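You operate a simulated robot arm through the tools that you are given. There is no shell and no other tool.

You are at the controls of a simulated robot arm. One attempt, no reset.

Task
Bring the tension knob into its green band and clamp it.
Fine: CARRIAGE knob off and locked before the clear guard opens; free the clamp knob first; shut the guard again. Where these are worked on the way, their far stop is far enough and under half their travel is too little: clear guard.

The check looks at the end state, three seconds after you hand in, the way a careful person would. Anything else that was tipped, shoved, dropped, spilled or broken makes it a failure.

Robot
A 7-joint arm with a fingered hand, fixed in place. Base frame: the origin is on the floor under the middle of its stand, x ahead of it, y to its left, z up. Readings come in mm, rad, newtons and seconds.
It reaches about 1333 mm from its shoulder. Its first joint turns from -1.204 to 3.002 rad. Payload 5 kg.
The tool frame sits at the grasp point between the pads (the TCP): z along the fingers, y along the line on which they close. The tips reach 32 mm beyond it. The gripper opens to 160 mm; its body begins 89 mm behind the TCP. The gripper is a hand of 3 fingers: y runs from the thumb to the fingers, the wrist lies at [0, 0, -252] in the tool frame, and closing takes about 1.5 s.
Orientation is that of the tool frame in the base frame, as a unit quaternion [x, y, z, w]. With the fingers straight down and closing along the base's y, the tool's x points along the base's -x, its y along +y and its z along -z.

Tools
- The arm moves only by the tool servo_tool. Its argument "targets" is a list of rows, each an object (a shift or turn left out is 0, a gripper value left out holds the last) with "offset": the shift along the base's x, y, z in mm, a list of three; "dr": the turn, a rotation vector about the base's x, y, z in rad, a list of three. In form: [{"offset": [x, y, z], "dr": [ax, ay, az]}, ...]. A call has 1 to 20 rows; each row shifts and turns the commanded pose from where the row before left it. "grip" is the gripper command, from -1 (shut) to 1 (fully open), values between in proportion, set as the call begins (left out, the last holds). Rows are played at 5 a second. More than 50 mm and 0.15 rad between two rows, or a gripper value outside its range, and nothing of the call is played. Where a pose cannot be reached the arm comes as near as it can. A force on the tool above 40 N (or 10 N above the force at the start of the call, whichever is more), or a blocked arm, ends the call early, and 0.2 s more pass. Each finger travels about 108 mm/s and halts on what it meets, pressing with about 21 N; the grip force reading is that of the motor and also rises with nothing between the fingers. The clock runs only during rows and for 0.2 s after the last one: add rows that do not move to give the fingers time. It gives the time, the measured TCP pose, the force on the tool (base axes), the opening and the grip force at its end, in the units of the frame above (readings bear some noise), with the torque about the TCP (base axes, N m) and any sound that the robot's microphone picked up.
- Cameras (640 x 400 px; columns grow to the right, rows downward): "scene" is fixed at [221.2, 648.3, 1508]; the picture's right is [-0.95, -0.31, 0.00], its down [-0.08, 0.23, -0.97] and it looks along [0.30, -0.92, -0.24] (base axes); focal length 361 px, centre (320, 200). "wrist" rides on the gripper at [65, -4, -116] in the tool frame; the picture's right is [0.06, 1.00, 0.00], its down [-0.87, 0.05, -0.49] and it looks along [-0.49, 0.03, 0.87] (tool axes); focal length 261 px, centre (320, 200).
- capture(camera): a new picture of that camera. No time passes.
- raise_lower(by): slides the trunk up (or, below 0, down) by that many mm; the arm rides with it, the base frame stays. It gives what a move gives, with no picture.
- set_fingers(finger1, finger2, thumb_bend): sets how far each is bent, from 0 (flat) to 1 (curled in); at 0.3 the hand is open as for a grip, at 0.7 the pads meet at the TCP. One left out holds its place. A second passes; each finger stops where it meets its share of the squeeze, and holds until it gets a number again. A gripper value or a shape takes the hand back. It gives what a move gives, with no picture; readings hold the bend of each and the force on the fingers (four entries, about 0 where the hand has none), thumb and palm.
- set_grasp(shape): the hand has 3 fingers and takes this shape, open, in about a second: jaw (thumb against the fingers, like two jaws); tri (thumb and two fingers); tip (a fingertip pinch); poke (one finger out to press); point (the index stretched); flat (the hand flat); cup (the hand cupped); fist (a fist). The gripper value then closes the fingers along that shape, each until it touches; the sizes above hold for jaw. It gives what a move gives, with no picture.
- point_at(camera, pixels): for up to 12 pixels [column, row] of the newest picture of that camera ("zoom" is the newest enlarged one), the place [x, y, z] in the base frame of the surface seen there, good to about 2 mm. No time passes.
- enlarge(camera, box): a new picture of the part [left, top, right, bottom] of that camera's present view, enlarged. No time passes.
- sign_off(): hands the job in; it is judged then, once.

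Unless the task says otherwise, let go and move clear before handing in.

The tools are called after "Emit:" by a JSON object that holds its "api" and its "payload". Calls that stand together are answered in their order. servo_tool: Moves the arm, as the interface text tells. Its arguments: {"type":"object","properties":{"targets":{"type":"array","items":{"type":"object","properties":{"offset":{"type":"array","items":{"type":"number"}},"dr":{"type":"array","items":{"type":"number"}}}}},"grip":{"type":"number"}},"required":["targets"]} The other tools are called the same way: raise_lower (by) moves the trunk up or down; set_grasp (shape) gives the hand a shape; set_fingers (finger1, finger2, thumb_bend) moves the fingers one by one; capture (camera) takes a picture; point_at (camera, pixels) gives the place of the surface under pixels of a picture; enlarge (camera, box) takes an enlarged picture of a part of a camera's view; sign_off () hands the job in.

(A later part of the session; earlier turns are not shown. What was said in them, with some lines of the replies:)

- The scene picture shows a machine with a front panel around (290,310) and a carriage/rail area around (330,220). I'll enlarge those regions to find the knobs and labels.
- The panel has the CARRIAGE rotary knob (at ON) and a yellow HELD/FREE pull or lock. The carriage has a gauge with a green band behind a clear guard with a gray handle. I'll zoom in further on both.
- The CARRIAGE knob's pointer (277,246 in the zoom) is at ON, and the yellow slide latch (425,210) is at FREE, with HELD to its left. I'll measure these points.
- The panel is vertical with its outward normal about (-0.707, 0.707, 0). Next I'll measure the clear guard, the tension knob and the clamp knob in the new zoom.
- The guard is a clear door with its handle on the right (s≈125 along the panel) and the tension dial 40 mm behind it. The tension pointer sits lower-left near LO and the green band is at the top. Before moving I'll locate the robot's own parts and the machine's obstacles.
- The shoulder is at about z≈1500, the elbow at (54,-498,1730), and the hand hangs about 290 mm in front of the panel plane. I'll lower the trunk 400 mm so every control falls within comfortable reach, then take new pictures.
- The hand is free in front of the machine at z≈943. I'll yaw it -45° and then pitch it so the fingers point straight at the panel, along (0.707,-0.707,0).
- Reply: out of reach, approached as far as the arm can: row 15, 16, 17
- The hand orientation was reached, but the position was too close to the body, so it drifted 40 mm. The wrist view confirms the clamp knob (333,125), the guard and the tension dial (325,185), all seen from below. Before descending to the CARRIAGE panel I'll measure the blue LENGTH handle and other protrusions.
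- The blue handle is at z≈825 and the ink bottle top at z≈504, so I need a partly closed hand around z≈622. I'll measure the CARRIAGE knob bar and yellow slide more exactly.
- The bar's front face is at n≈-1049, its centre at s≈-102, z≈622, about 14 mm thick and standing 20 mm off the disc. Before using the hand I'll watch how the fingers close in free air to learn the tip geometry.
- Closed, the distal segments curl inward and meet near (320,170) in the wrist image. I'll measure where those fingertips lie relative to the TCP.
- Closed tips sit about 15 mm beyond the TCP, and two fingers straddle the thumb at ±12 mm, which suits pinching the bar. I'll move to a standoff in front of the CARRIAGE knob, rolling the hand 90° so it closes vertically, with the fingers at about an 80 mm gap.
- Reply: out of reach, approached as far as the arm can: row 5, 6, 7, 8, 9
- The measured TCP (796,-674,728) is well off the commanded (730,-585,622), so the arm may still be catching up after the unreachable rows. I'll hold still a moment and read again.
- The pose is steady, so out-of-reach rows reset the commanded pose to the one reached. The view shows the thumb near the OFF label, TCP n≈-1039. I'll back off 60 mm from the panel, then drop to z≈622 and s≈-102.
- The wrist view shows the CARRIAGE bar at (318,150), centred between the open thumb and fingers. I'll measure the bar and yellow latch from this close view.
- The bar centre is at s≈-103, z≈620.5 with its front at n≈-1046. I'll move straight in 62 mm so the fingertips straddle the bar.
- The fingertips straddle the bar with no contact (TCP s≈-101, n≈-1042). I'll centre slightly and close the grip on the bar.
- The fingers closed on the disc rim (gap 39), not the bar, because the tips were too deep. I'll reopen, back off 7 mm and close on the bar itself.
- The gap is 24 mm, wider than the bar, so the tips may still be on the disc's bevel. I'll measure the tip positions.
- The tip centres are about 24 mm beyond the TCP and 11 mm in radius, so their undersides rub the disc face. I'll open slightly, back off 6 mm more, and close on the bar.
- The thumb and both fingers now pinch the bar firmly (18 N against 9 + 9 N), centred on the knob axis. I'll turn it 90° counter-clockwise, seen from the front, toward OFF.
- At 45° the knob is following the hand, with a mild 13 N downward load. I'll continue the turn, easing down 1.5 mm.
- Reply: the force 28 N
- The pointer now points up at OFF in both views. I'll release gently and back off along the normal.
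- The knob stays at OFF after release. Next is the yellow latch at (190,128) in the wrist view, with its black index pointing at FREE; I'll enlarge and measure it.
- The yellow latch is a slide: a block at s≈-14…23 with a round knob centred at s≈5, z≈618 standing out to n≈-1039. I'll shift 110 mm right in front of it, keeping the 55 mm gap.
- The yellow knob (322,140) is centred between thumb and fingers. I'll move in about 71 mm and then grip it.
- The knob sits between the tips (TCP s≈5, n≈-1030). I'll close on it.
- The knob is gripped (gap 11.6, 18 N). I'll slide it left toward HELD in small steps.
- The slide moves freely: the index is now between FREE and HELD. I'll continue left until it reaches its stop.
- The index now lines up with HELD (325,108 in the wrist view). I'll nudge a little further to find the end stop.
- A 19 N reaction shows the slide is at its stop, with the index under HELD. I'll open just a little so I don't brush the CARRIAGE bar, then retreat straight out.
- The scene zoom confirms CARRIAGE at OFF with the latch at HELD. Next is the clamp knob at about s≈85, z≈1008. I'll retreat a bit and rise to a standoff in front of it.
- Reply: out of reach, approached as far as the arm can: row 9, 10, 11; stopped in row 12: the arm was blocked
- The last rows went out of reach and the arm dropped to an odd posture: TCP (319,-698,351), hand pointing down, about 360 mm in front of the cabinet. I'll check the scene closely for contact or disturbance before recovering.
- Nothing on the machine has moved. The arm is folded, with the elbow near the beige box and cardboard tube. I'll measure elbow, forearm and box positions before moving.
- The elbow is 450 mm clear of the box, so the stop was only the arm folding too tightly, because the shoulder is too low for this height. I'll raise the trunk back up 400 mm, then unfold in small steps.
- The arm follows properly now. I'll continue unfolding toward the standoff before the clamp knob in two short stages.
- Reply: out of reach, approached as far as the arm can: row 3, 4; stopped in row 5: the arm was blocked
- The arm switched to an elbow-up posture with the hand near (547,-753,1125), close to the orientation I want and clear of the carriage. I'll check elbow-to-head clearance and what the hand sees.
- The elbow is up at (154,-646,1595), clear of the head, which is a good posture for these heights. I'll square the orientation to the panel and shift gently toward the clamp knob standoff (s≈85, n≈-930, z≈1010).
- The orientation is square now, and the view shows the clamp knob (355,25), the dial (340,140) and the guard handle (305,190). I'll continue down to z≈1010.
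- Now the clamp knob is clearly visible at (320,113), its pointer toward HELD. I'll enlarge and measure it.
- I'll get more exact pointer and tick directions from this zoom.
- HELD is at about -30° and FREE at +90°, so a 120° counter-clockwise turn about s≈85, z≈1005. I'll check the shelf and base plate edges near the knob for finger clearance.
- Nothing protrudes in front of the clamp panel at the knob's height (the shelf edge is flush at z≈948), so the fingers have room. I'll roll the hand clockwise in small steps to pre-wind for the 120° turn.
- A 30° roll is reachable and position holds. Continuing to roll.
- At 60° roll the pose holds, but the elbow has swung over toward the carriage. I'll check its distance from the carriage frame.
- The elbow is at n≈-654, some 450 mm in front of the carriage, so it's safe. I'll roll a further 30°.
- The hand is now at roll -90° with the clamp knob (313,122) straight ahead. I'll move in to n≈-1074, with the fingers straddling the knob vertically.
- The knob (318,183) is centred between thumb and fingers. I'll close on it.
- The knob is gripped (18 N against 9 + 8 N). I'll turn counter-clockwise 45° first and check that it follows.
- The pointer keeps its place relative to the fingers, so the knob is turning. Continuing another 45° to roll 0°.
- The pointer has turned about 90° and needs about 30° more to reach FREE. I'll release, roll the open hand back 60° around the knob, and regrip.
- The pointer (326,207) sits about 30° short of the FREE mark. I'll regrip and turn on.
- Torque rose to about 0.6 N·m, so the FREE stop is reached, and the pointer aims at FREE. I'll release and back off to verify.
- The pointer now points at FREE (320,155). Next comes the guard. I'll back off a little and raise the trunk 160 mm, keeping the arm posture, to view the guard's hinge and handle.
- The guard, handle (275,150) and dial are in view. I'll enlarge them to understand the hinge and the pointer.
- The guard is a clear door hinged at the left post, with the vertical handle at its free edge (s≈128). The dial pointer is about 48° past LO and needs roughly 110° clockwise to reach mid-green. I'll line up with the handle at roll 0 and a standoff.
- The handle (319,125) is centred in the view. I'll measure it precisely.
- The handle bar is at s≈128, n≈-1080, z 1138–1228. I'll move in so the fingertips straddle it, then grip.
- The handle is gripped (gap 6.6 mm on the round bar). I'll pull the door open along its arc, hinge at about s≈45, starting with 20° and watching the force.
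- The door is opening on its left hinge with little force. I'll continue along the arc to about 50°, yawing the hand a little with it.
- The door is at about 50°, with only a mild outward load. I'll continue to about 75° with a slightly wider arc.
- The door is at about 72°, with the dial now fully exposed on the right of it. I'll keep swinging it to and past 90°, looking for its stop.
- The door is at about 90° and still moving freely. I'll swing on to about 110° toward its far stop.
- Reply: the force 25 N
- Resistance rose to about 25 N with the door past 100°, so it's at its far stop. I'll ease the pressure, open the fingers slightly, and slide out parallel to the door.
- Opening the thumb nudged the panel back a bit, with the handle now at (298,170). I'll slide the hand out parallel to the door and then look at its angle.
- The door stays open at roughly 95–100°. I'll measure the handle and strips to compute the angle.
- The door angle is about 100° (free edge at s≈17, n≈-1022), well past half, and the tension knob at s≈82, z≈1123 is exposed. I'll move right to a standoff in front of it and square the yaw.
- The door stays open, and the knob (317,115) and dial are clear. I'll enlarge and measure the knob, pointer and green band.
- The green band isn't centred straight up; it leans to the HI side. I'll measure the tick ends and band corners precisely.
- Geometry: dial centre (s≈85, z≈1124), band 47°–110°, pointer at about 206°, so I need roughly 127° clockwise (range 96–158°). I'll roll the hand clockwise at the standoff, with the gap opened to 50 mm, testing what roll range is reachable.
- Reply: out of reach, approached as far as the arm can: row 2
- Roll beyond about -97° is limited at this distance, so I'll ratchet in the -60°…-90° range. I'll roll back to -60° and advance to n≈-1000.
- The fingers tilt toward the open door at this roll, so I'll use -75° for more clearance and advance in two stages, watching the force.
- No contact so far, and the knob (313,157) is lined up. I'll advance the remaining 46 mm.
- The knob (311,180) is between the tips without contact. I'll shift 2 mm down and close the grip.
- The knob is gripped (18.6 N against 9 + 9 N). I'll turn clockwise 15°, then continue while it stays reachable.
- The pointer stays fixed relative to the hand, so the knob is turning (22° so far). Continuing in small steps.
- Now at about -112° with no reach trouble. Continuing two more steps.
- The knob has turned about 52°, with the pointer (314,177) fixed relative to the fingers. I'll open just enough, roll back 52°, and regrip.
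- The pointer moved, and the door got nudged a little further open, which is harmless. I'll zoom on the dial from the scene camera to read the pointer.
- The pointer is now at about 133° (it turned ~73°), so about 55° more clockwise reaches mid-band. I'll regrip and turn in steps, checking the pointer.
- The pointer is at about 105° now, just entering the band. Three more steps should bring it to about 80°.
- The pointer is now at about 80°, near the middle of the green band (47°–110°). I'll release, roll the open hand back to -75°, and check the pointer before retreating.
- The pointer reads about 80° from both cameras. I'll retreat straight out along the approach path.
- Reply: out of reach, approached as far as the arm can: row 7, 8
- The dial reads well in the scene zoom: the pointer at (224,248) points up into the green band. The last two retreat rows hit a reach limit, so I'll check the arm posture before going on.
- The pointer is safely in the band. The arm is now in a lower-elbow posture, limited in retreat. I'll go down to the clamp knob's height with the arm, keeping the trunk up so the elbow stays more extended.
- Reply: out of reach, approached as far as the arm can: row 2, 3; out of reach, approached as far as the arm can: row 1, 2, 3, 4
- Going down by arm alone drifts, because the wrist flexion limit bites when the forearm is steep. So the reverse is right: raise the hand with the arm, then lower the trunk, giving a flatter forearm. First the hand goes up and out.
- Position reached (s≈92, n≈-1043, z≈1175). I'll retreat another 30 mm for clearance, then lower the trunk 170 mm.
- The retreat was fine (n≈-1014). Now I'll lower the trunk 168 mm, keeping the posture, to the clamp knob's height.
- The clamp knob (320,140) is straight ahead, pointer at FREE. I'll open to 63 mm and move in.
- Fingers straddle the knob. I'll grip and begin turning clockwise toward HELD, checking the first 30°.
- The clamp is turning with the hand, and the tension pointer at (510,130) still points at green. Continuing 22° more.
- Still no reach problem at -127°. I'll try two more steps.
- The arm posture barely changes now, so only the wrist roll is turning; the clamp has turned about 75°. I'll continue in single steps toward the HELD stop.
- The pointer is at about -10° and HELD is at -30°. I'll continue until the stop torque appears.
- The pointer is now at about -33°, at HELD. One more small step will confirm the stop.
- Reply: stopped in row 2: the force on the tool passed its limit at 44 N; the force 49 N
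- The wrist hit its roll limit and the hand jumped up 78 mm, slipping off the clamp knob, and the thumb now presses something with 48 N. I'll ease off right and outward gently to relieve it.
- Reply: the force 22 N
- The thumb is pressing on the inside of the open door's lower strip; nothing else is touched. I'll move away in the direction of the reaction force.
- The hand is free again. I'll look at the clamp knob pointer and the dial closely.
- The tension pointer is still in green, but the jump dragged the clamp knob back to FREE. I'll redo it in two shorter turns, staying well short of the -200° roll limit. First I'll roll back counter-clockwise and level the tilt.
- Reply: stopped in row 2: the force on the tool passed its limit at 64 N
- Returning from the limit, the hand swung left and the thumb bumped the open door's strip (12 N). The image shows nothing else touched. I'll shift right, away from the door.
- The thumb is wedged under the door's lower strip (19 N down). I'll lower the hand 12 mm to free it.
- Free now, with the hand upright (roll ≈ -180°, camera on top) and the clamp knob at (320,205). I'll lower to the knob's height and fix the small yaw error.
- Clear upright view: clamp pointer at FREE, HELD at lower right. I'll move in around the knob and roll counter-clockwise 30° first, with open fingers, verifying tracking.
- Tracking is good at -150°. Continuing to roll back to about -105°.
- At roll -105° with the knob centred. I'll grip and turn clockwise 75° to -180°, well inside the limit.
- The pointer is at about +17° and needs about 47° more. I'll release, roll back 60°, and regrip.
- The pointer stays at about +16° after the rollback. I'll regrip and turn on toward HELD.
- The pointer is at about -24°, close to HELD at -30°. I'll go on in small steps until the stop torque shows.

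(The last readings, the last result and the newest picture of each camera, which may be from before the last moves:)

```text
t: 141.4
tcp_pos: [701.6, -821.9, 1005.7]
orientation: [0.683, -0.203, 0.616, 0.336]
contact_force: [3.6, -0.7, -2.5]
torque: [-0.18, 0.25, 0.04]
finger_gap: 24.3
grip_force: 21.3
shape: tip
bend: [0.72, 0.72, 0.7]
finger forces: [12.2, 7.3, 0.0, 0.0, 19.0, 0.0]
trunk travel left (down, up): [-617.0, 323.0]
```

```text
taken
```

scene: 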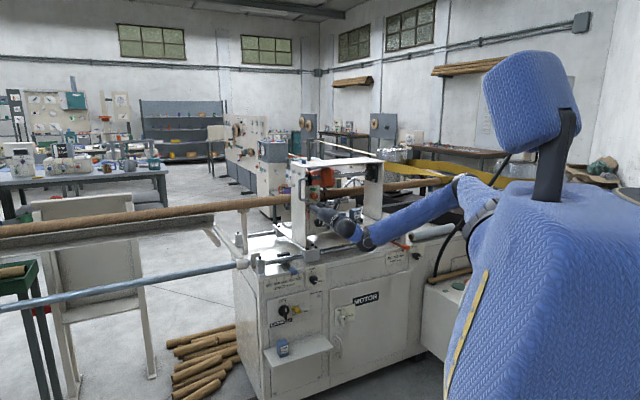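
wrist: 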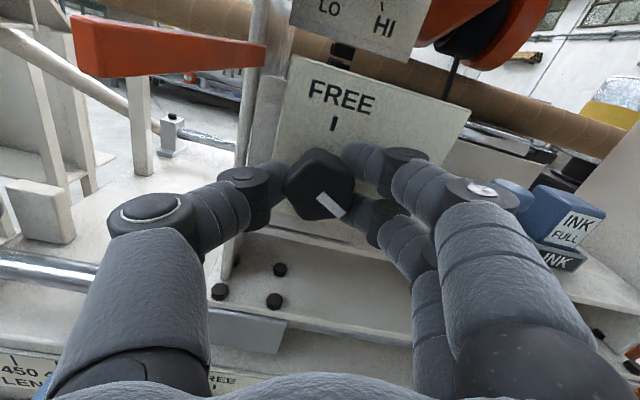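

A resisting torque of about 0.3 N·m appeared, so this is the HELD stop. I'll press a touch more, then release.

Emit:
{"api": "servo_tool", "payload": {"targets": [{"dr": [0.035, -0.035, 0]}]}}

Emit:
{"api": "servo_tool", "payload": {"targets": [{}, {}, {}], "grip": -0.25}}

Emit:
{"api": "servo_tool", "payload": {"targets": [{"offset": [-8, 8, 0]}, {"offset": [-9, 9, 0]}, {"offset": [-8, 8, 0]}, {}]}}

Emit:
{"api": "capture", "payload": {"camera": "wrist"}}

Emit:
{"api": "enlarge", "payload": {"camera": "scene", "box": [300, 170, 360, 240]}}

```text
t: 141.8
tcp_pos: [700.7, -821.3, 1004.2]
orientation: [0.678, -0.22, 0.624, 0.321]
contact_force: [3.4, -0.7, 0.1]
torque: [-0.24, 0.26, 0.0]
finger_gap: 24.1
grip_force: 21.0
shape: tip
bend: [0.72, 0.72, 0.7]
finger forces: [13.9, 8.1, 0.1, 0.2, 18.7, 0.1]
trunk travel left (down, up): [-617.0, 323.0]
```

```text
t: 142.6
tcp_pos: [700.3, -820.7, 1004.9]
orientation: [0.678, -0.219, 0.624, 0.321]
contact_force: [0.0, 0.6, -0.5]
torque: [0.01, 0.02, 0.02]
finger_gap: 59.2
grip_force: 0.1
shape: tip
bend: [0.73, 0.73, 0.7]
finger forces: [0.0, 0.1, 0.0, 0.0, 0.1, 0.1]
trunk travel left (down, up): [-617.0, 323.0]
```

```text
t: 143.6
tcp_pos: [674.0, -798.3, 1003.6]
orientation: [0.678, -0.22, 0.624, 0.321]
contact_force: [-0.1, 0.1, 0.0]
torque: [0.0, 0.01, 0.04]
finger_gap: 59.5
grip_force: 0.1
shape: tip
bend: [0.73, 0.73, 0.7]
finger forces: [0.0, 0.1, 0.0, 0.0, 0.1, 0.1]
trunk travel left (down, up): [-617.0, 323.0]
```

```text
taken
```

wrist: 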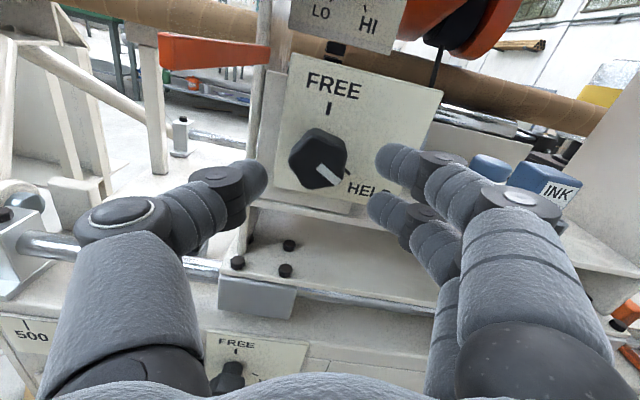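

```text
5.71 times, centred on (330, 205) of scene
```

zoom: 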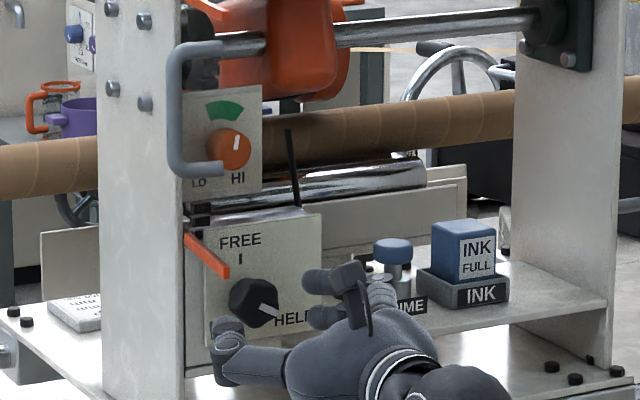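

The clamp is at HELD (pointer toward the lower-right mark) and the tension pointer is still in green. Now the guard must be shut: it stands at about 80°. I'll close my fingers, roll to about -135° to stay away from the wrist limit, and retreat a little, before passing under the door to its outer side.

Emit:
{"api": "servo_tool", "payload": {"targets": [{"offset": [-4, 4, -4], "dr": [-0.0926, 0.0926, 0]}, {"offset": [-4, 4, -4], "dr": [-0.0926, 0.0926, 0]}, {"offset": [-4, 4, -4], "dr": [-0.0926, 0.0926, 0]}, {"offset": [-4, 4, -4], "dr": [-0.0926, 0.0926, 0]}, {}], "grip": -1}}

Emit:
{"api": "capture", "payload": {"camera": "wrist"}}

Emit:
{"api": "enlarge", "payload": {"camera": "scene", "box": [280, 150, 400, 250]}}

```text
t: 144.8
tcp_pos: [660.5, -779.2, 988.3]
orientation: [0.71, -0.038, 0.518, 0.475]
contact_force: [0.1, -0.1, -0.6]
torque: [-0.01, 0.04, -0.03]
finger_gap: 0.0
grip_force: 20.8
shape: tip
bend: [0.65, 0.65, 0.67]
finger forces: [0.1, 0.0, 0.0, 0.0, 0.0, 0.0]
trunk travel left (down, up): [-617.0, 323.0]
```

```text
taken
```

wrist: 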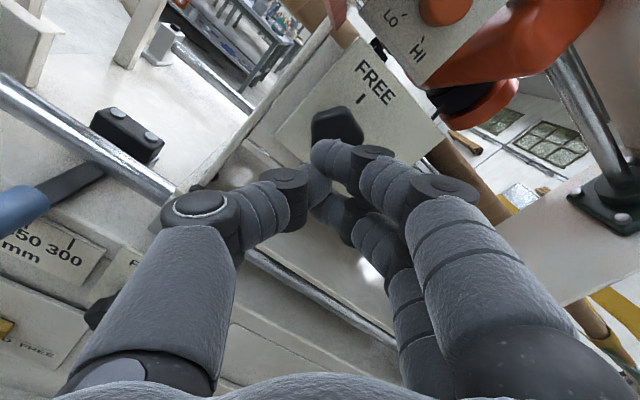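

```text
4.00 times, centred on (340, 200) of scene
```

zoom: 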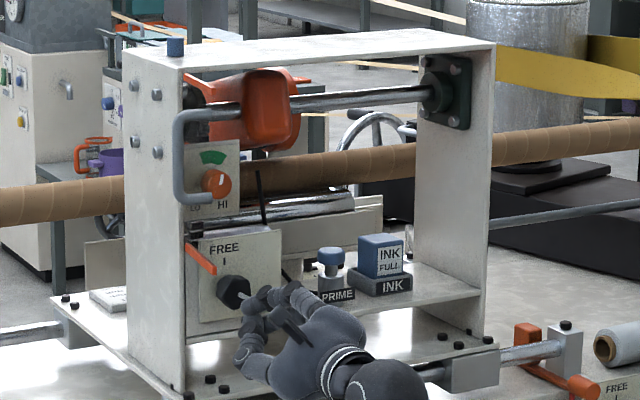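

The hand is at s≈84, n≈-1018, z≈988, below the door's lower edge. I'll measure the door's present angle and handle position.

Emit:
{"api": "point_at", "payload": {"camera": "zoom", "pixels": [[190, 248], [200, 258], [213, 271], [190, 77], [205, 98], [177, 150], [177, 190], [190, 113], [230, 110], [200, 202], [212, 200], [177, 125]]}}

```text
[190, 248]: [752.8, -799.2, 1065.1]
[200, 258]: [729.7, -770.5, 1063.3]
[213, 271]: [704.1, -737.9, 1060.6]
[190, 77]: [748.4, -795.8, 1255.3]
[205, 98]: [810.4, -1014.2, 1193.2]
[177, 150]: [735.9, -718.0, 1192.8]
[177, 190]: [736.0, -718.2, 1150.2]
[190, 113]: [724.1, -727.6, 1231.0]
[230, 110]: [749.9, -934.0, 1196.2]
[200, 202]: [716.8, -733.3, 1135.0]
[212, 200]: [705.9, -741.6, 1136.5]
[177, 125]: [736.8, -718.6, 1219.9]
```

The door is at about 96° with its bar at s≈-13, n≈-1029. I'll move left beneath it in short stages at z≈988.

Emit:
{"api": "servo_tool", "payload": {"targets": [{"offset": [11, 11, 0]}, {"offset": [11, 11, 0]}, {"offset": [11, 11, 0]}]}}

Emit:
{"api": "servo_tool", "payload": {"targets": [{"offset": [11, 11, 0]}, {"offset": [11, 11, 0]}, {"offset": [11, 11, 0]}]}}

Emit:
{"api": "capture", "payload": {"camera": "scene"}}

```text
t: 145.6
tcp_pos: [691.7, -748.3, 989.0]
orientation: [0.71, -0.038, 0.518, 0.475]
contact_force: [0.2, 1.2, 0.3]
torque: [0.0, -0.02, -0.01]
finger_gap: 0.1
grip_force: 21.1
shape: tip
bend: [0.65, 0.65, 0.67]
finger forces: [0.1, 0.0, 0.1, 0.0, 0.0, 0.0]
trunk travel left (down, up): [-617.0, 323.0]
```

```text
t: 146.4
tcp_pos: [725.1, -713.3, 987.9]
orientation: [0.711, -0.038, 0.518, 0.474]
contact_force: [0.1, 0.0, -1.1]
torque: [0.0, 0.0, 0.01]
finger_gap: 0.0
grip_force: 21.3
shape: tip
bend: [0.65, 0.65, 0.67]
finger forces: [0.0, 0.0, 0.0, 0.0, 0.0, 0.0]
trunk travel left (down, up): [-617.0, 323.0]
```

```text
taken
```

scene: 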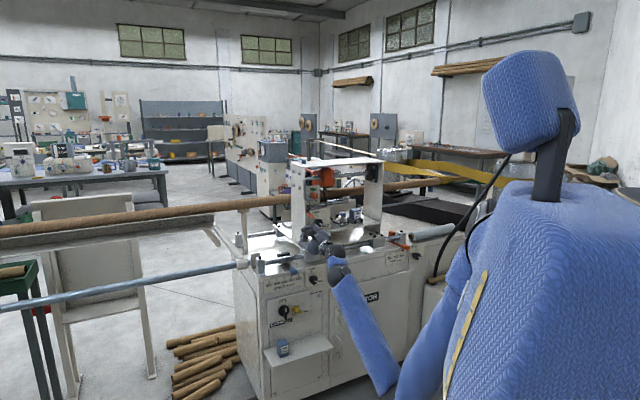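

The arm swung smoothly into an elbow-low posture without contact, and the hand is at s≈-8 under the door. I'll check the elbow clearance before continuing left.

Emit:
{"api": "point_at", "payload": {"camera": "scene", "pixels": [[385, 385], [360, 330], [340, 270], [335, 252], [440, 340], [420, 370]]}}

Emit:
{"api": "capture", "payload": {"camera": "wrist"}}

Emit:
{"api": "enlarge", "payload": {"camera": "scene", "box": [260, 160, 480, 400]}}

```text
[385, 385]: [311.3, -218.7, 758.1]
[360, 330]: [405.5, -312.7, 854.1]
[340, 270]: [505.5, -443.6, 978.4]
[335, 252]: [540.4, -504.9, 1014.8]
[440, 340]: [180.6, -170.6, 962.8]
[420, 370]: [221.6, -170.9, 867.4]
```

```text
taken
```

wrist: 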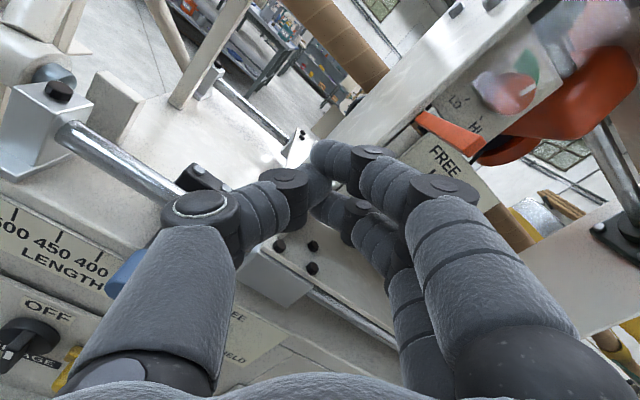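

```text
1.67 times, centred on (370, 280) of scene
```

zoom: 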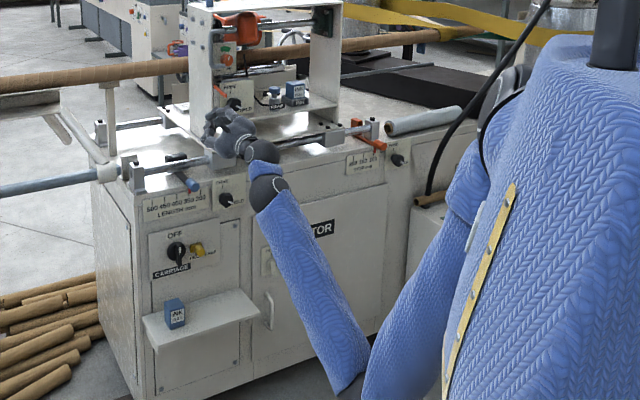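

The elbow-down posture is in free space (311,-219,758), a comfortable one for a horizontal hand. I'll continue left past the handle bar.

Emit:
{"api": "servo_tool", "payload": {"targets": [{"offset": [11, 11, 0]}, {"offset": [11, 11, 0]}]}}

Emit:
{"api": "servo_tool", "payload": {"targets": [{"offset": [11, 11, 0]}, {"offset": [11, 11, 0]}, {"offset": [11, 11, 0]}, {}]}}

Emit:
{"api": "capture", "payload": {"camera": "wrist"}}

Emit:
{"api": "capture", "payload": {"camera": "scene"}}

```text
t: 147.0
tcp_pos: [747.3, -691.2, 987.6]
orientation: [0.711, -0.038, 0.518, 0.474]
contact_force: [0.8, -0.2, -0.3]
torque: [-0.01, 0.03, 0.0]
finger_gap: 0.1
grip_force: 21.6
shape: tip
bend: [0.65, 0.65, 0.67]
finger forces: [0.0, 0.1, 0.0, 0.1, 0.0, 0.1]
trunk travel left (down, up): [-617.0, 323.0]
```

```text
t: 148.0
tcp_pos: [781.3, -660.3, 987.2]
orientation: [0.711, -0.038, 0.519, 0.473]
contact_force: [0.1, -0.3, -0.3]
torque: [0.01, 0.0, -0.01]
finger_gap: 0.0
grip_force: 21.3
shape: tip
bend: [0.65, 0.65, 0.67]
finger forces: [0.0, 0.1, 0.0, 0.0, 0.0, 0.0]
trunk travel left (down, up): [-617.0, 323.0]
```

```text
taken
```

wrist: 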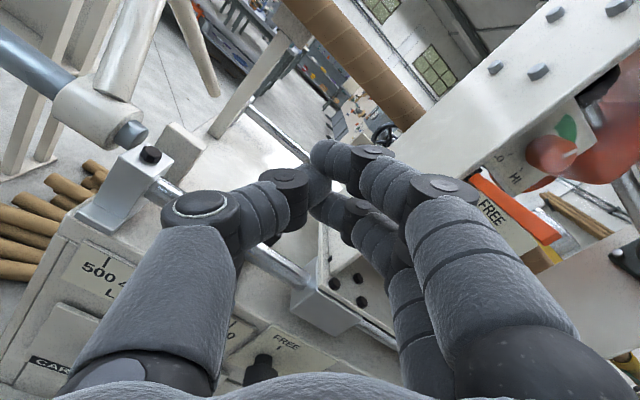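

```text
taken
```

scene: 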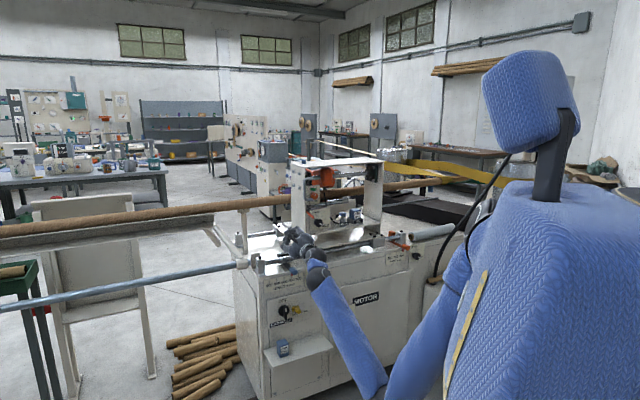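

The hand is left of the door (s≈-86, n≈-1019). I'll raise the trunk 195 mm to bring it level with the handle bar, keeping posture.

Emit:
{"api": "raise_lower", "payload": {"by": 195}}

Emit:
{"api": "capture", "payload": {"camera": "wrist"}}

Emit:
{"api": "enlarge", "payload": {"camera": "scene", "box": [270, 140, 390, 250]}}

```text
t: 150.1
tcp_pos: [779.4, -660.1, 1182.5]
orientation: [0.71, -0.038, 0.519, 0.474]
contact_force: [1.4, 0.5, -0.2]
torque: [0.03, 0.03, 0.0]
finger_gap: 0.1
grip_force: 20.8
shape: tip
bend: [0.65, 0.65, 0.67]
finger forces: [0.0, 0.1, 0.1, 0.0, 0.0, 0.1]
trunk travel left (down, up): [-812.0, 128.0]
```

```text
taken
```

wrist: 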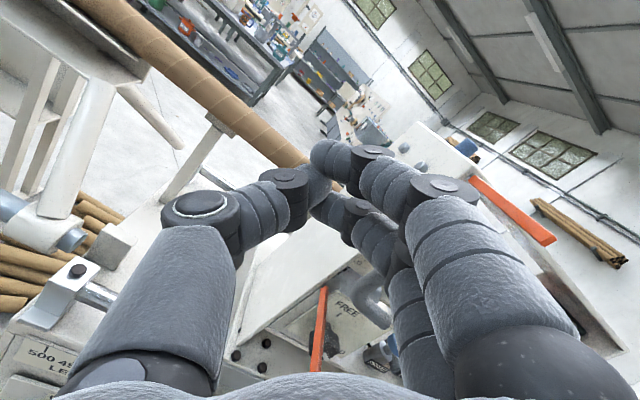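

```text
3.64 times, centred on (330, 195) of scene
```

zoom: 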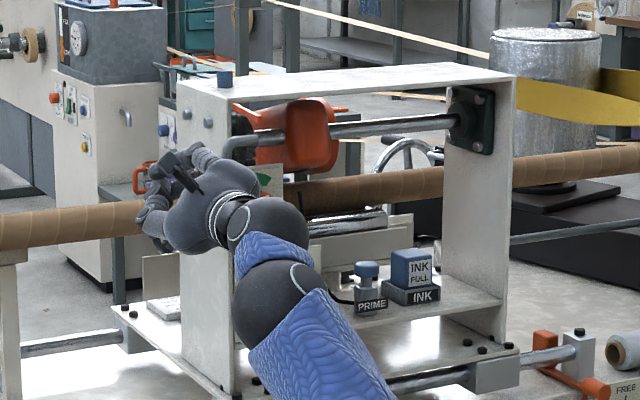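

The handle bar (s≈-13, n≈-1029) is just right of my closed fingertips. I'll push it rightward along its closing arc in short stages.

Emit:
{"api": "servo_tool", "payload": {"targets": [{"offset": [-7.5, -13.2, 0]}, {"offset": [-7.5, -13.2, 0]}, {"offset": [-7.5, -13.2, 0]}, {}]}}

Emit:
{"api": "enlarge", "payload": {"camera": "scene", "box": [270, 140, 390, 250]}}

Emit:
{"api": "capture", "payload": {"camera": "wrist"}}

```text
t: 151.1
tcp_pos: [760.2, -700.0, 1182.5]
orientation: [0.71, -0.039, 0.518, 0.475]
contact_force: [0.1, 0.2, 1.2]
torque: [0.03, 0.01, 0.02]
finger_gap: 0.0
grip_force: 21.1
shape: tip
bend: [0.65, 0.65, 0.67]
finger forces: [0.1, 0.0, 0.1, 0.0, 0.0, 0.1]
trunk travel left (down, up): [-812.0, 128.0]
```

```text
3.64 times, centred on (330, 195) of scene
```

zoom: 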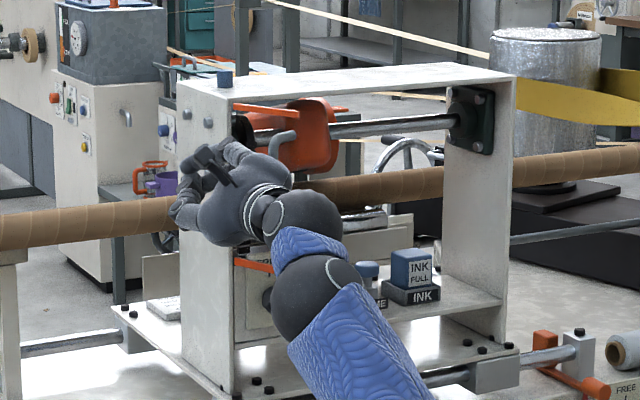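

```text
taken
```

wrist: 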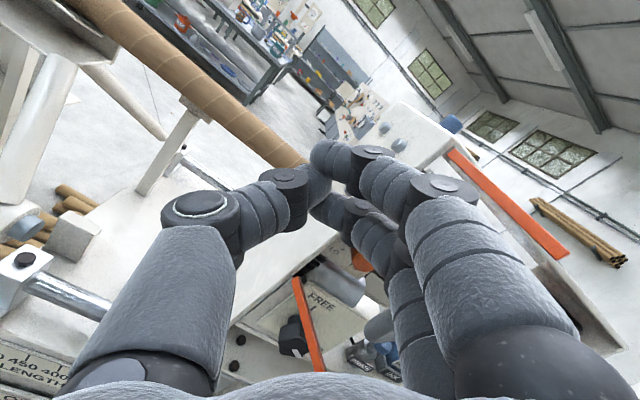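

The door swung a lot already: its top strip now spans (235,104)–(320,108), and forces are near zero. I'll measure its angle.

Emit:
{"api": "point_at", "payload": {"camera": "zoom", "pixels": [[245, 104], [280, 106], [315, 109], [245, 262], [265, 267], [288, 140], [280, 150], [270, 152]]}}

```text
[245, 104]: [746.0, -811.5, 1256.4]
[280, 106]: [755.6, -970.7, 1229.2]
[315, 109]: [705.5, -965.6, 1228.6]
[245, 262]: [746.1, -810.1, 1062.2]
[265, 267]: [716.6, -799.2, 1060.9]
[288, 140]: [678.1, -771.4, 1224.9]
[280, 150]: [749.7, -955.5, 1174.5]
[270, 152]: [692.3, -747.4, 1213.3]
```

The door is at about 63°, with its bar at s≈39. I'll follow and keep pushing along the arc, in stages.

Emit:
{"api": "servo_tool", "payload": {"targets": [{"offset": [-13.3, -5, 0]}, {"offset": [-13.3, -5, 0]}, {"offset": [-13.3, -5, 0]}, {"offset": [-13.3, -5, 0]}, {}]}}

Emit:
{"api": "servo_tool", "payload": {"targets": [{"offset": [-10.6, -8.5, 0]}, {"offset": [-10.6, -8.5, 0]}, {}]}}

Emit:
{"api": "enlarge", "payload": {"camera": "scene", "box": [270, 140, 390, 250]}}

Emit:
{"api": "capture", "payload": {"camera": "wrist"}}

```text
t: 152.3
tcp_pos: [704.6, -720.9, 1184.5]
orientation: [0.71, -0.039, 0.518, 0.475]
contact_force: [0.2, 0.0, 0.1]
torque: [0.02, 0.03, 0.01]
finger_gap: 0.1
grip_force: 21.0
shape: tip
bend: [0.65, 0.65, 0.67]
finger forces: [0.0, 0.0, 0.0, 0.0, 0.1, 0.0]
trunk travel left (down, up): [-812.0, 128.0]
```

```text
t: 153.1
tcp_pos: [685.3, -737.9, 1184.0]
orientation: [0.71, -0.038, 0.519, 0.474]
contact_force: [-0.3, 0.5, -0.5]
torque: [-0.01, 0.02, -0.01]
finger_gap: 0.0
grip_force: 20.9
shape: tip
bend: [0.65, 0.65, 0.67]
finger forces: [0.0, 0.0, 0.1, 0.0, 0.0, 0.1]
trunk travel left (down, up): [-812.0, 128.0]
```

```text
3.64 times, centred on (330, 195) of scene
```

zoom: 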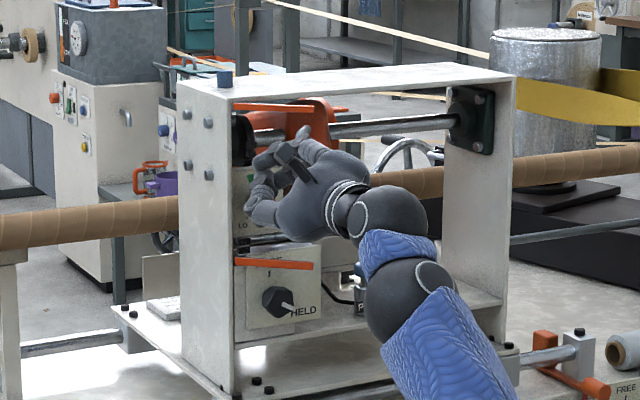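

```text
taken
```

wrist: 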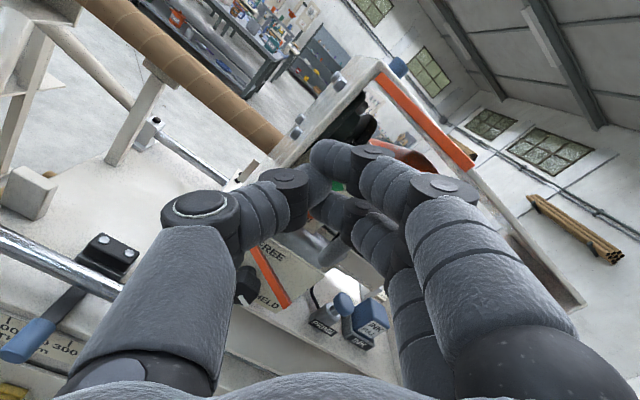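

The strips now look much closer to the closed position. I'll measure the door angle again.

Emit:
{"api": "point_at", "payload": {"camera": "zoom", "pixels": [[240, 261], [275, 264], [308, 267], [240, 106], [275, 108], [308, 112], [303, 130]]}}

```text
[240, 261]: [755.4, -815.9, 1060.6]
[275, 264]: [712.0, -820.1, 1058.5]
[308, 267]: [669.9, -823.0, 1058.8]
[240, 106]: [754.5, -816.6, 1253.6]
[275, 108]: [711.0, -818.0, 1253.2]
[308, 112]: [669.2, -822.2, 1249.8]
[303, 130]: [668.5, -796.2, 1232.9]
```

The door is at about 40°. I'll continue pushing right and inward.

Emit:
{"api": "servo_tool", "payload": {"targets": [{"offset": [-8.3, -10.8, 0]}, {"offset": [-8.3, -10.8, 0]}, {}]}}

Emit:
{"api": "servo_tool", "payload": {"targets": [{"offset": [-5.2, -12.5, 0]}, {"offset": [-5.2, -12.5, 0]}, {}]}}

Emit:
{"api": "enlarge", "payload": {"camera": "scene", "box": [270, 140, 390, 250]}}

Emit:
{"api": "capture", "payload": {"camera": "wrist"}}

```text
t: 153.9
tcp_pos: [668.0, -758.1, 1183.9]
orientation: [0.71, -0.039, 0.519, 0.474]
contact_force: [-0.1, -0.1, 0.0]
torque: [0.0, -0.04, 0.01]
finger_gap: 0.0
grip_force: 21.7
shape: tip
bend: [0.65, 0.65, 0.67]
finger forces: [0.0, 0.0, 0.0, 0.1, 0.0, 0.0]
trunk travel left (down, up): [-812.0, 128.0]
```

```text
t: 154.7
tcp_pos: [657.2, -784.2, 1183.5]
orientation: [0.71, -0.039, 0.518, 0.474]
contact_force: [-0.5, -0.4, -0.5]
torque: [0.0, -0.02, -0.03]
finger_gap: 0.0
grip_force: 21.0
shape: tip
bend: [0.65, 0.65, 0.67]
finger forces: [0.0, 0.0, 0.0, 0.0, 0.1, 0.1]
trunk travel left (down, up): [-812.0, 128.0]
```

```text
3.64 times, centred on (330, 195) of scene
```

zoom: 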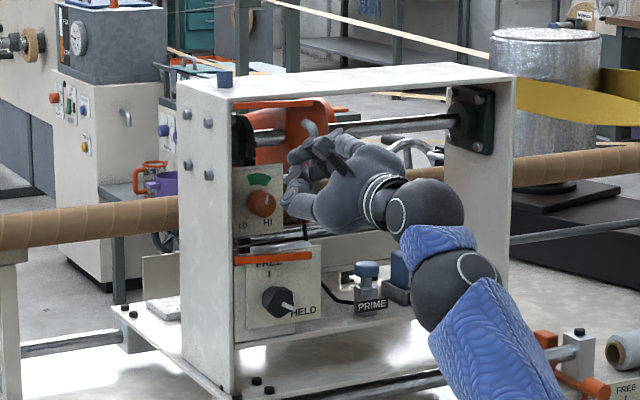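

```text
taken
```

wrist: 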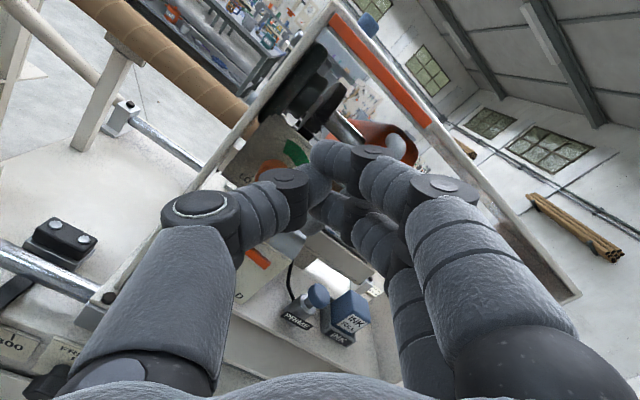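

The door is nearly shut. I'll follow the arc inward with gentle pushes until I feel its closed stop.

Emit:
{"api": "servo_tool", "payload": {"targets": [{"offset": [-0.5, -8.9, 0]}, {"offset": [-0.5, -8.9, 0]}, {"offset": [0, -6.4, 0]}, {"offset": [0, -6.4, 0]}, {}]}}

Emit:
{"api": "enlarge", "payload": {"camera": "scene", "box": [270, 140, 390, 250]}}

Emit:
{"api": "capture", "payload": {"camera": "wrist"}}

```text
t: 155.9
tcp_pos: [657.1, -814.7, 1184.1]
orientation: [0.71, -0.039, 0.518, 0.475]
contact_force: [-0.1, -0.2, -0.1]
torque: [-0.02, -0.03, 0.03]
finger_gap: 0.1
grip_force: 21.1
shape: tip
bend: [0.65, 0.65, 0.67]
finger forces: [0.0, 0.1, 0.1, 0.0, 0.1, 0.0]
trunk travel left (down, up): [-812.0, 128.0]
```

```text
3.64 times, centred on (330, 195) of scene
```

zoom: 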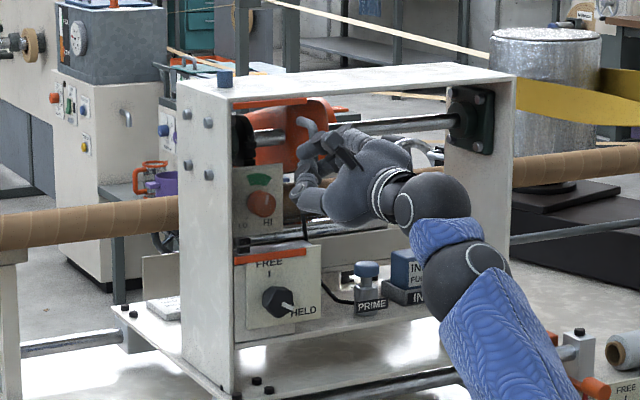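

```text
taken
```

wrist: 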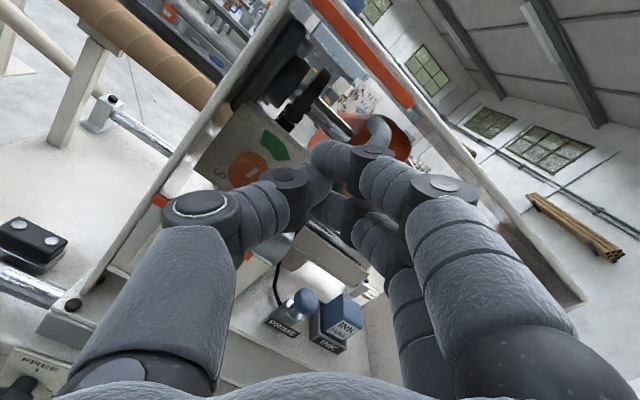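

Nearly closed. I'll measure the remaining door angle.

Emit:
{"api": "point_at", "payload": {"camera": "zoom", "pixels": [[240, 258], [275, 251], [302, 245], [240, 104], [275, 102], [298, 100], [303, 123], [308, 127]]}}

```text
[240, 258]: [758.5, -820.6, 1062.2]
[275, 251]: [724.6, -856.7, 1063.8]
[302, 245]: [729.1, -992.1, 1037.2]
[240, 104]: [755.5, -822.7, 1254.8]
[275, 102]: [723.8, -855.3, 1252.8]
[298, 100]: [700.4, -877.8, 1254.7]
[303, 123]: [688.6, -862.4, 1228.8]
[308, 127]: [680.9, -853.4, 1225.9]
```

Both strips now lie at n≈-1116 along their length, the same as at the start, so the guard is shut. I'll give the bar one gentle confirming push.

Emit:
{"api": "servo_tool", "payload": {"targets": [{"offset": [-5, -5, 0]}, {"offset": [-2.5, -7.5, 0]}, {"offset": [2.5, -2.5, 0]}, {"offset": [2.5, -2.5, 0]}, {}]}}

Emit:
{"api": "capture", "payload": {"camera": "wrist"}}

```text
t: 156.8
tcp_pos: [650.7, -827.6, 1184.6]
orientation: [0.71, -0.038, 0.519, 0.474]
contact_force: [-20.4, 24.5, 0.0]
torque: [0.22, 0.13, 0.03]
finger_gap: 0.0
grip_force: 21.0
shape: tip
bend: [0.65, 0.68, 0.68]
finger forces: [0.0, 27.9, 0.0, 0.0, 34.7, 0.0]
trunk travel left (down, up): [-812.0, 128.0]
stopped in row 4: the force on the tool passed its limit at 43 N (the readings are from after the stop); the commanded pose is now the measured one
```

```text
taken
```

wrist: 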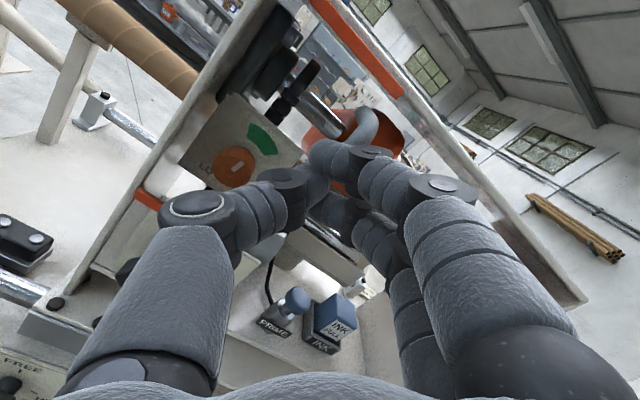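

A firm 32 N reaction confirms the guard is shut against its stop. I'll back away straight outward, gently.

Emit:
{"api": "servo_tool", "payload": {"targets": [{"offset": [-4, 4, 0]}, {"offset": [-8, 8, 0]}, {"offset": [-8, 8, 0]}, {}]}}

Emit:
{"api": "servo_tool", "payload": {"targets": [{"offset": [-8, 8, 0]}, {"offset": [-8, 8, 0]}, {}]}}

Emit:
{"api": "enlarge", "payload": {"camera": "scene", "box": [280, 150, 380, 240]}}

Emit:
{"api": "capture", "payload": {"camera": "scene"}}

```text
t: 157.8
tcp_pos: [632.9, -810.1, 1182.3]
orientation: [0.711, -0.038, 0.519, 0.473]
contact_force: [0.2, -0.4, -0.2]
torque: [-0.01, -0.01, -0.01]
finger_gap: 0.0
grip_force: 20.6
shape: tip
bend: [0.65, 0.66, 0.68]
finger forces: [0.0, 0.1, 0.0, 0.1, 0.0, 0.0]
trunk travel left (down, up): [-812.0, 128.0]
```

```text
t: 158.6
tcp_pos: [616.5, -793.1, 1181.3]
orientation: [0.711, -0.039, 0.519, 0.474]
contact_force: [-0.4, -0.4, -0.8]
torque: [0.01, -0.01, 0.01]
finger_gap: 0.2
grip_force: 21.2
shape: tip
bend: [0.65, 0.66, 0.68]
finger forces: [0.0, 0.0, 0.0, 0.0, 0.0, 0.0]
trunk travel left (down, up): [-812.0, 128.0]
```

```text
4.44 times, centred on (330, 195) of scene
```

zoom: 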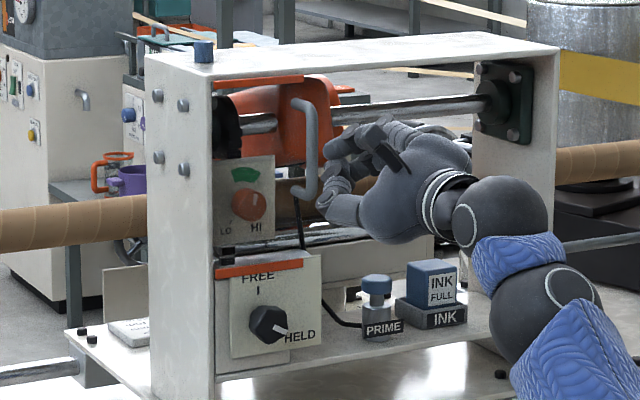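

```text
taken
```

scene: 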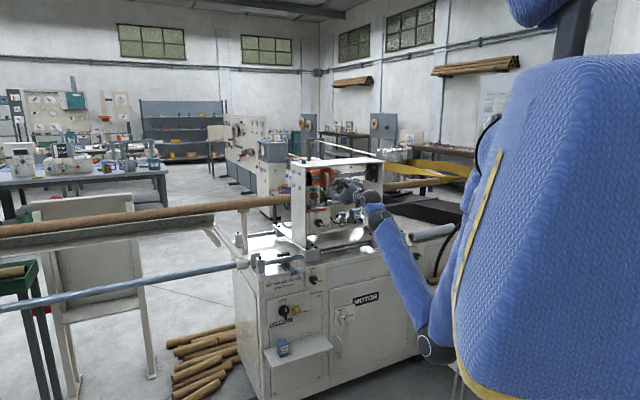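

The guard is shut and the clamp shows HELD. I'll verify the dial, clamp, and CARRIAGE panel closely.

Emit:
{"api": "enlarge", "payload": {"camera": "scene", "box": [308, 178, 338, 208]}}

Emit:
{"api": "enlarge", "payload": {"camera": "scene", "box": [308, 205, 348, 240]}}

Emit:
{"api": "enlarge", "payload": {"camera": "scene", "box": [240, 250, 360, 360]}}

```text
13.33 times, centred on (323, 193) of scene
```

zoom: 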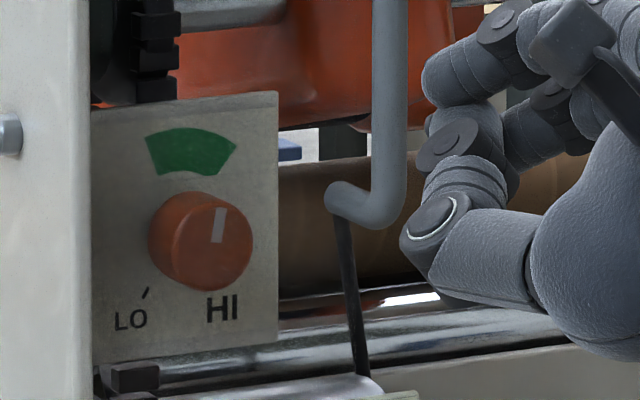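

```text
11.43 times, centred on (328, 222) of scene
```

zoom: 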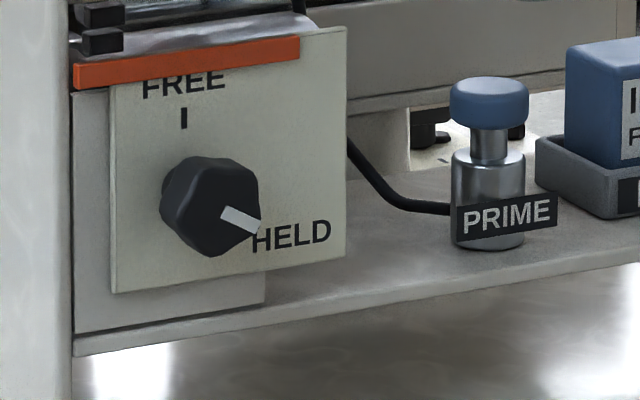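

```text
3.64 times, centred on (300, 305) of scene
```

zoom: 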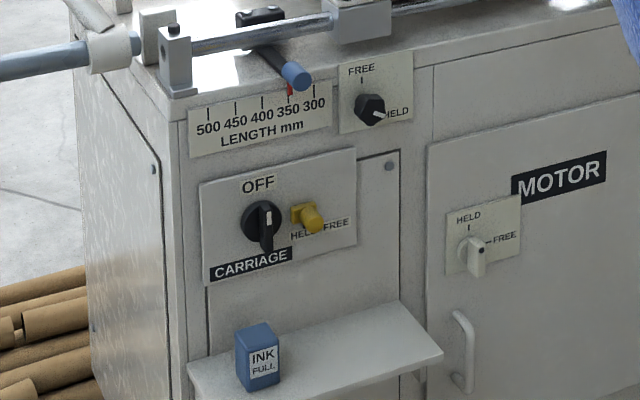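

All states read correctly: tension pointer about 86° inside the green band (47°–110°), clamp at HELD, guard shut, CARRIAGE at OFF with the latch at HELD, and nothing else moved. I'll back off a bit more to be well clear.

Emit:
{"api": "servo_tool", "payload": {"targets": [{"offset": [-7, 7, 0]}, {"offset": [-7, 7, 0]}, {}]}}

Emit:
{"api": "servo_tool", "payload": {"targets": [{"offset": [-7, 7, 0]}, {"offset": [-7, 7, 0]}, {}]}}

```text
t: 159.4
tcp_pos: [601.7, -780.5, 1183.0]
orientation: [0.71, -0.039, 0.518, 0.475]
contact_force: [0.0, -0.2, 0.2]
torque: [-0.02, 0.0, -0.01]
finger_gap: 0.0
grip_force: 21.3
shape: tip
bend: [0.65, 0.66, 0.68]
finger forces: [0.0, 0.0, 0.0, 0.1, 0.0, 0.0]
trunk travel left (down, up): [-812.0, 128.0]
```

```text
t: 160.2
tcp_pos: [588.4, -765.6, 1182.1]
orientation: [0.711, -0.039, 0.518, 0.473]
contact_force: [-0.6, 0.5, -0.2]
torque: [0.02, 0.05, 0.01]
finger_gap: 0.1
grip_force: 21.3
shape: tip
bend: [0.65, 0.66, 0.68]
finger forces: [0.0, 0.0, 0.1, 0.1, 0.1, 0.1]
trunk travel left (down, up): [-812.0, 128.0]
```

The hand is now about 90 mm clear of the guard handle with zero force. One last look before handing in.

Emit:
{"api": "enlarge", "payload": {"camera": "scene", "box": [280, 150, 400, 250]}}

Emit:
{"api": "point_at", "payload": {"camera": "zoom", "pixels": [[190, 82], [220, 80], [260, 78], [200, 250], [250, 246]]}}

```text
4.00 times, centred on (340, 200) of scene
```

zoom: 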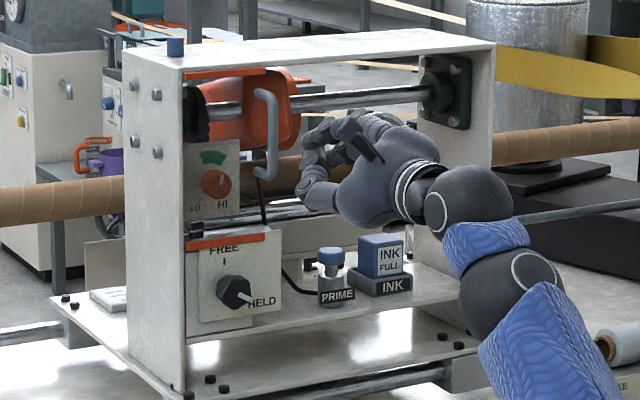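

```text
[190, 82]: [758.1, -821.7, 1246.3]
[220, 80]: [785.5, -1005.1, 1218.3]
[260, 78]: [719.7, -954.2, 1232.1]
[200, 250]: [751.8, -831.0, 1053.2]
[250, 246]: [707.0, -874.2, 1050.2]
```

The guard is shut (the lower strip at (200,250) and (250,246) lies flush with the panel), the clamp is at HELD, the tension pointer is in green, and CARRIAGE is off and locked. The hand is clear and nothing else was moved, so I'm handing in.

Emit:
{"api": "sign_off", "payload": {}}

```text
The job is handed in.
```

The tension knob is in its green band and clamped, the clear guard is shut, and the job is handed in. My last readings, which are estimates from the camera pictures:

| Item | Final state |
|---|---|
| CARRIAGE knob | OFF, with its yellow latch slid to HELD before the guard was opened |
| Tension knob | Pointer at about 86°, inside the green band (47° to 110°) |
| Clamp knob | Freed before the tension knob was turned, and now back at HELD |
| Clear guard | Opened to about 100°, which is past half its travel, then shut; it resisted a push of about 32 N |

**Slips:** Twice the arm hit a reach or wrist limit and jumped. One jump pulled the clamp knob back to FREE, so I turned it to HELD again. The thumb also bumped the open guard's lower strip, with a force that peaked at about 64 N. I saw no damage, and nothing else looked moved or tipped.

The hand was about 90 mm clear of the guard handle, holding nothing, when I handed in.
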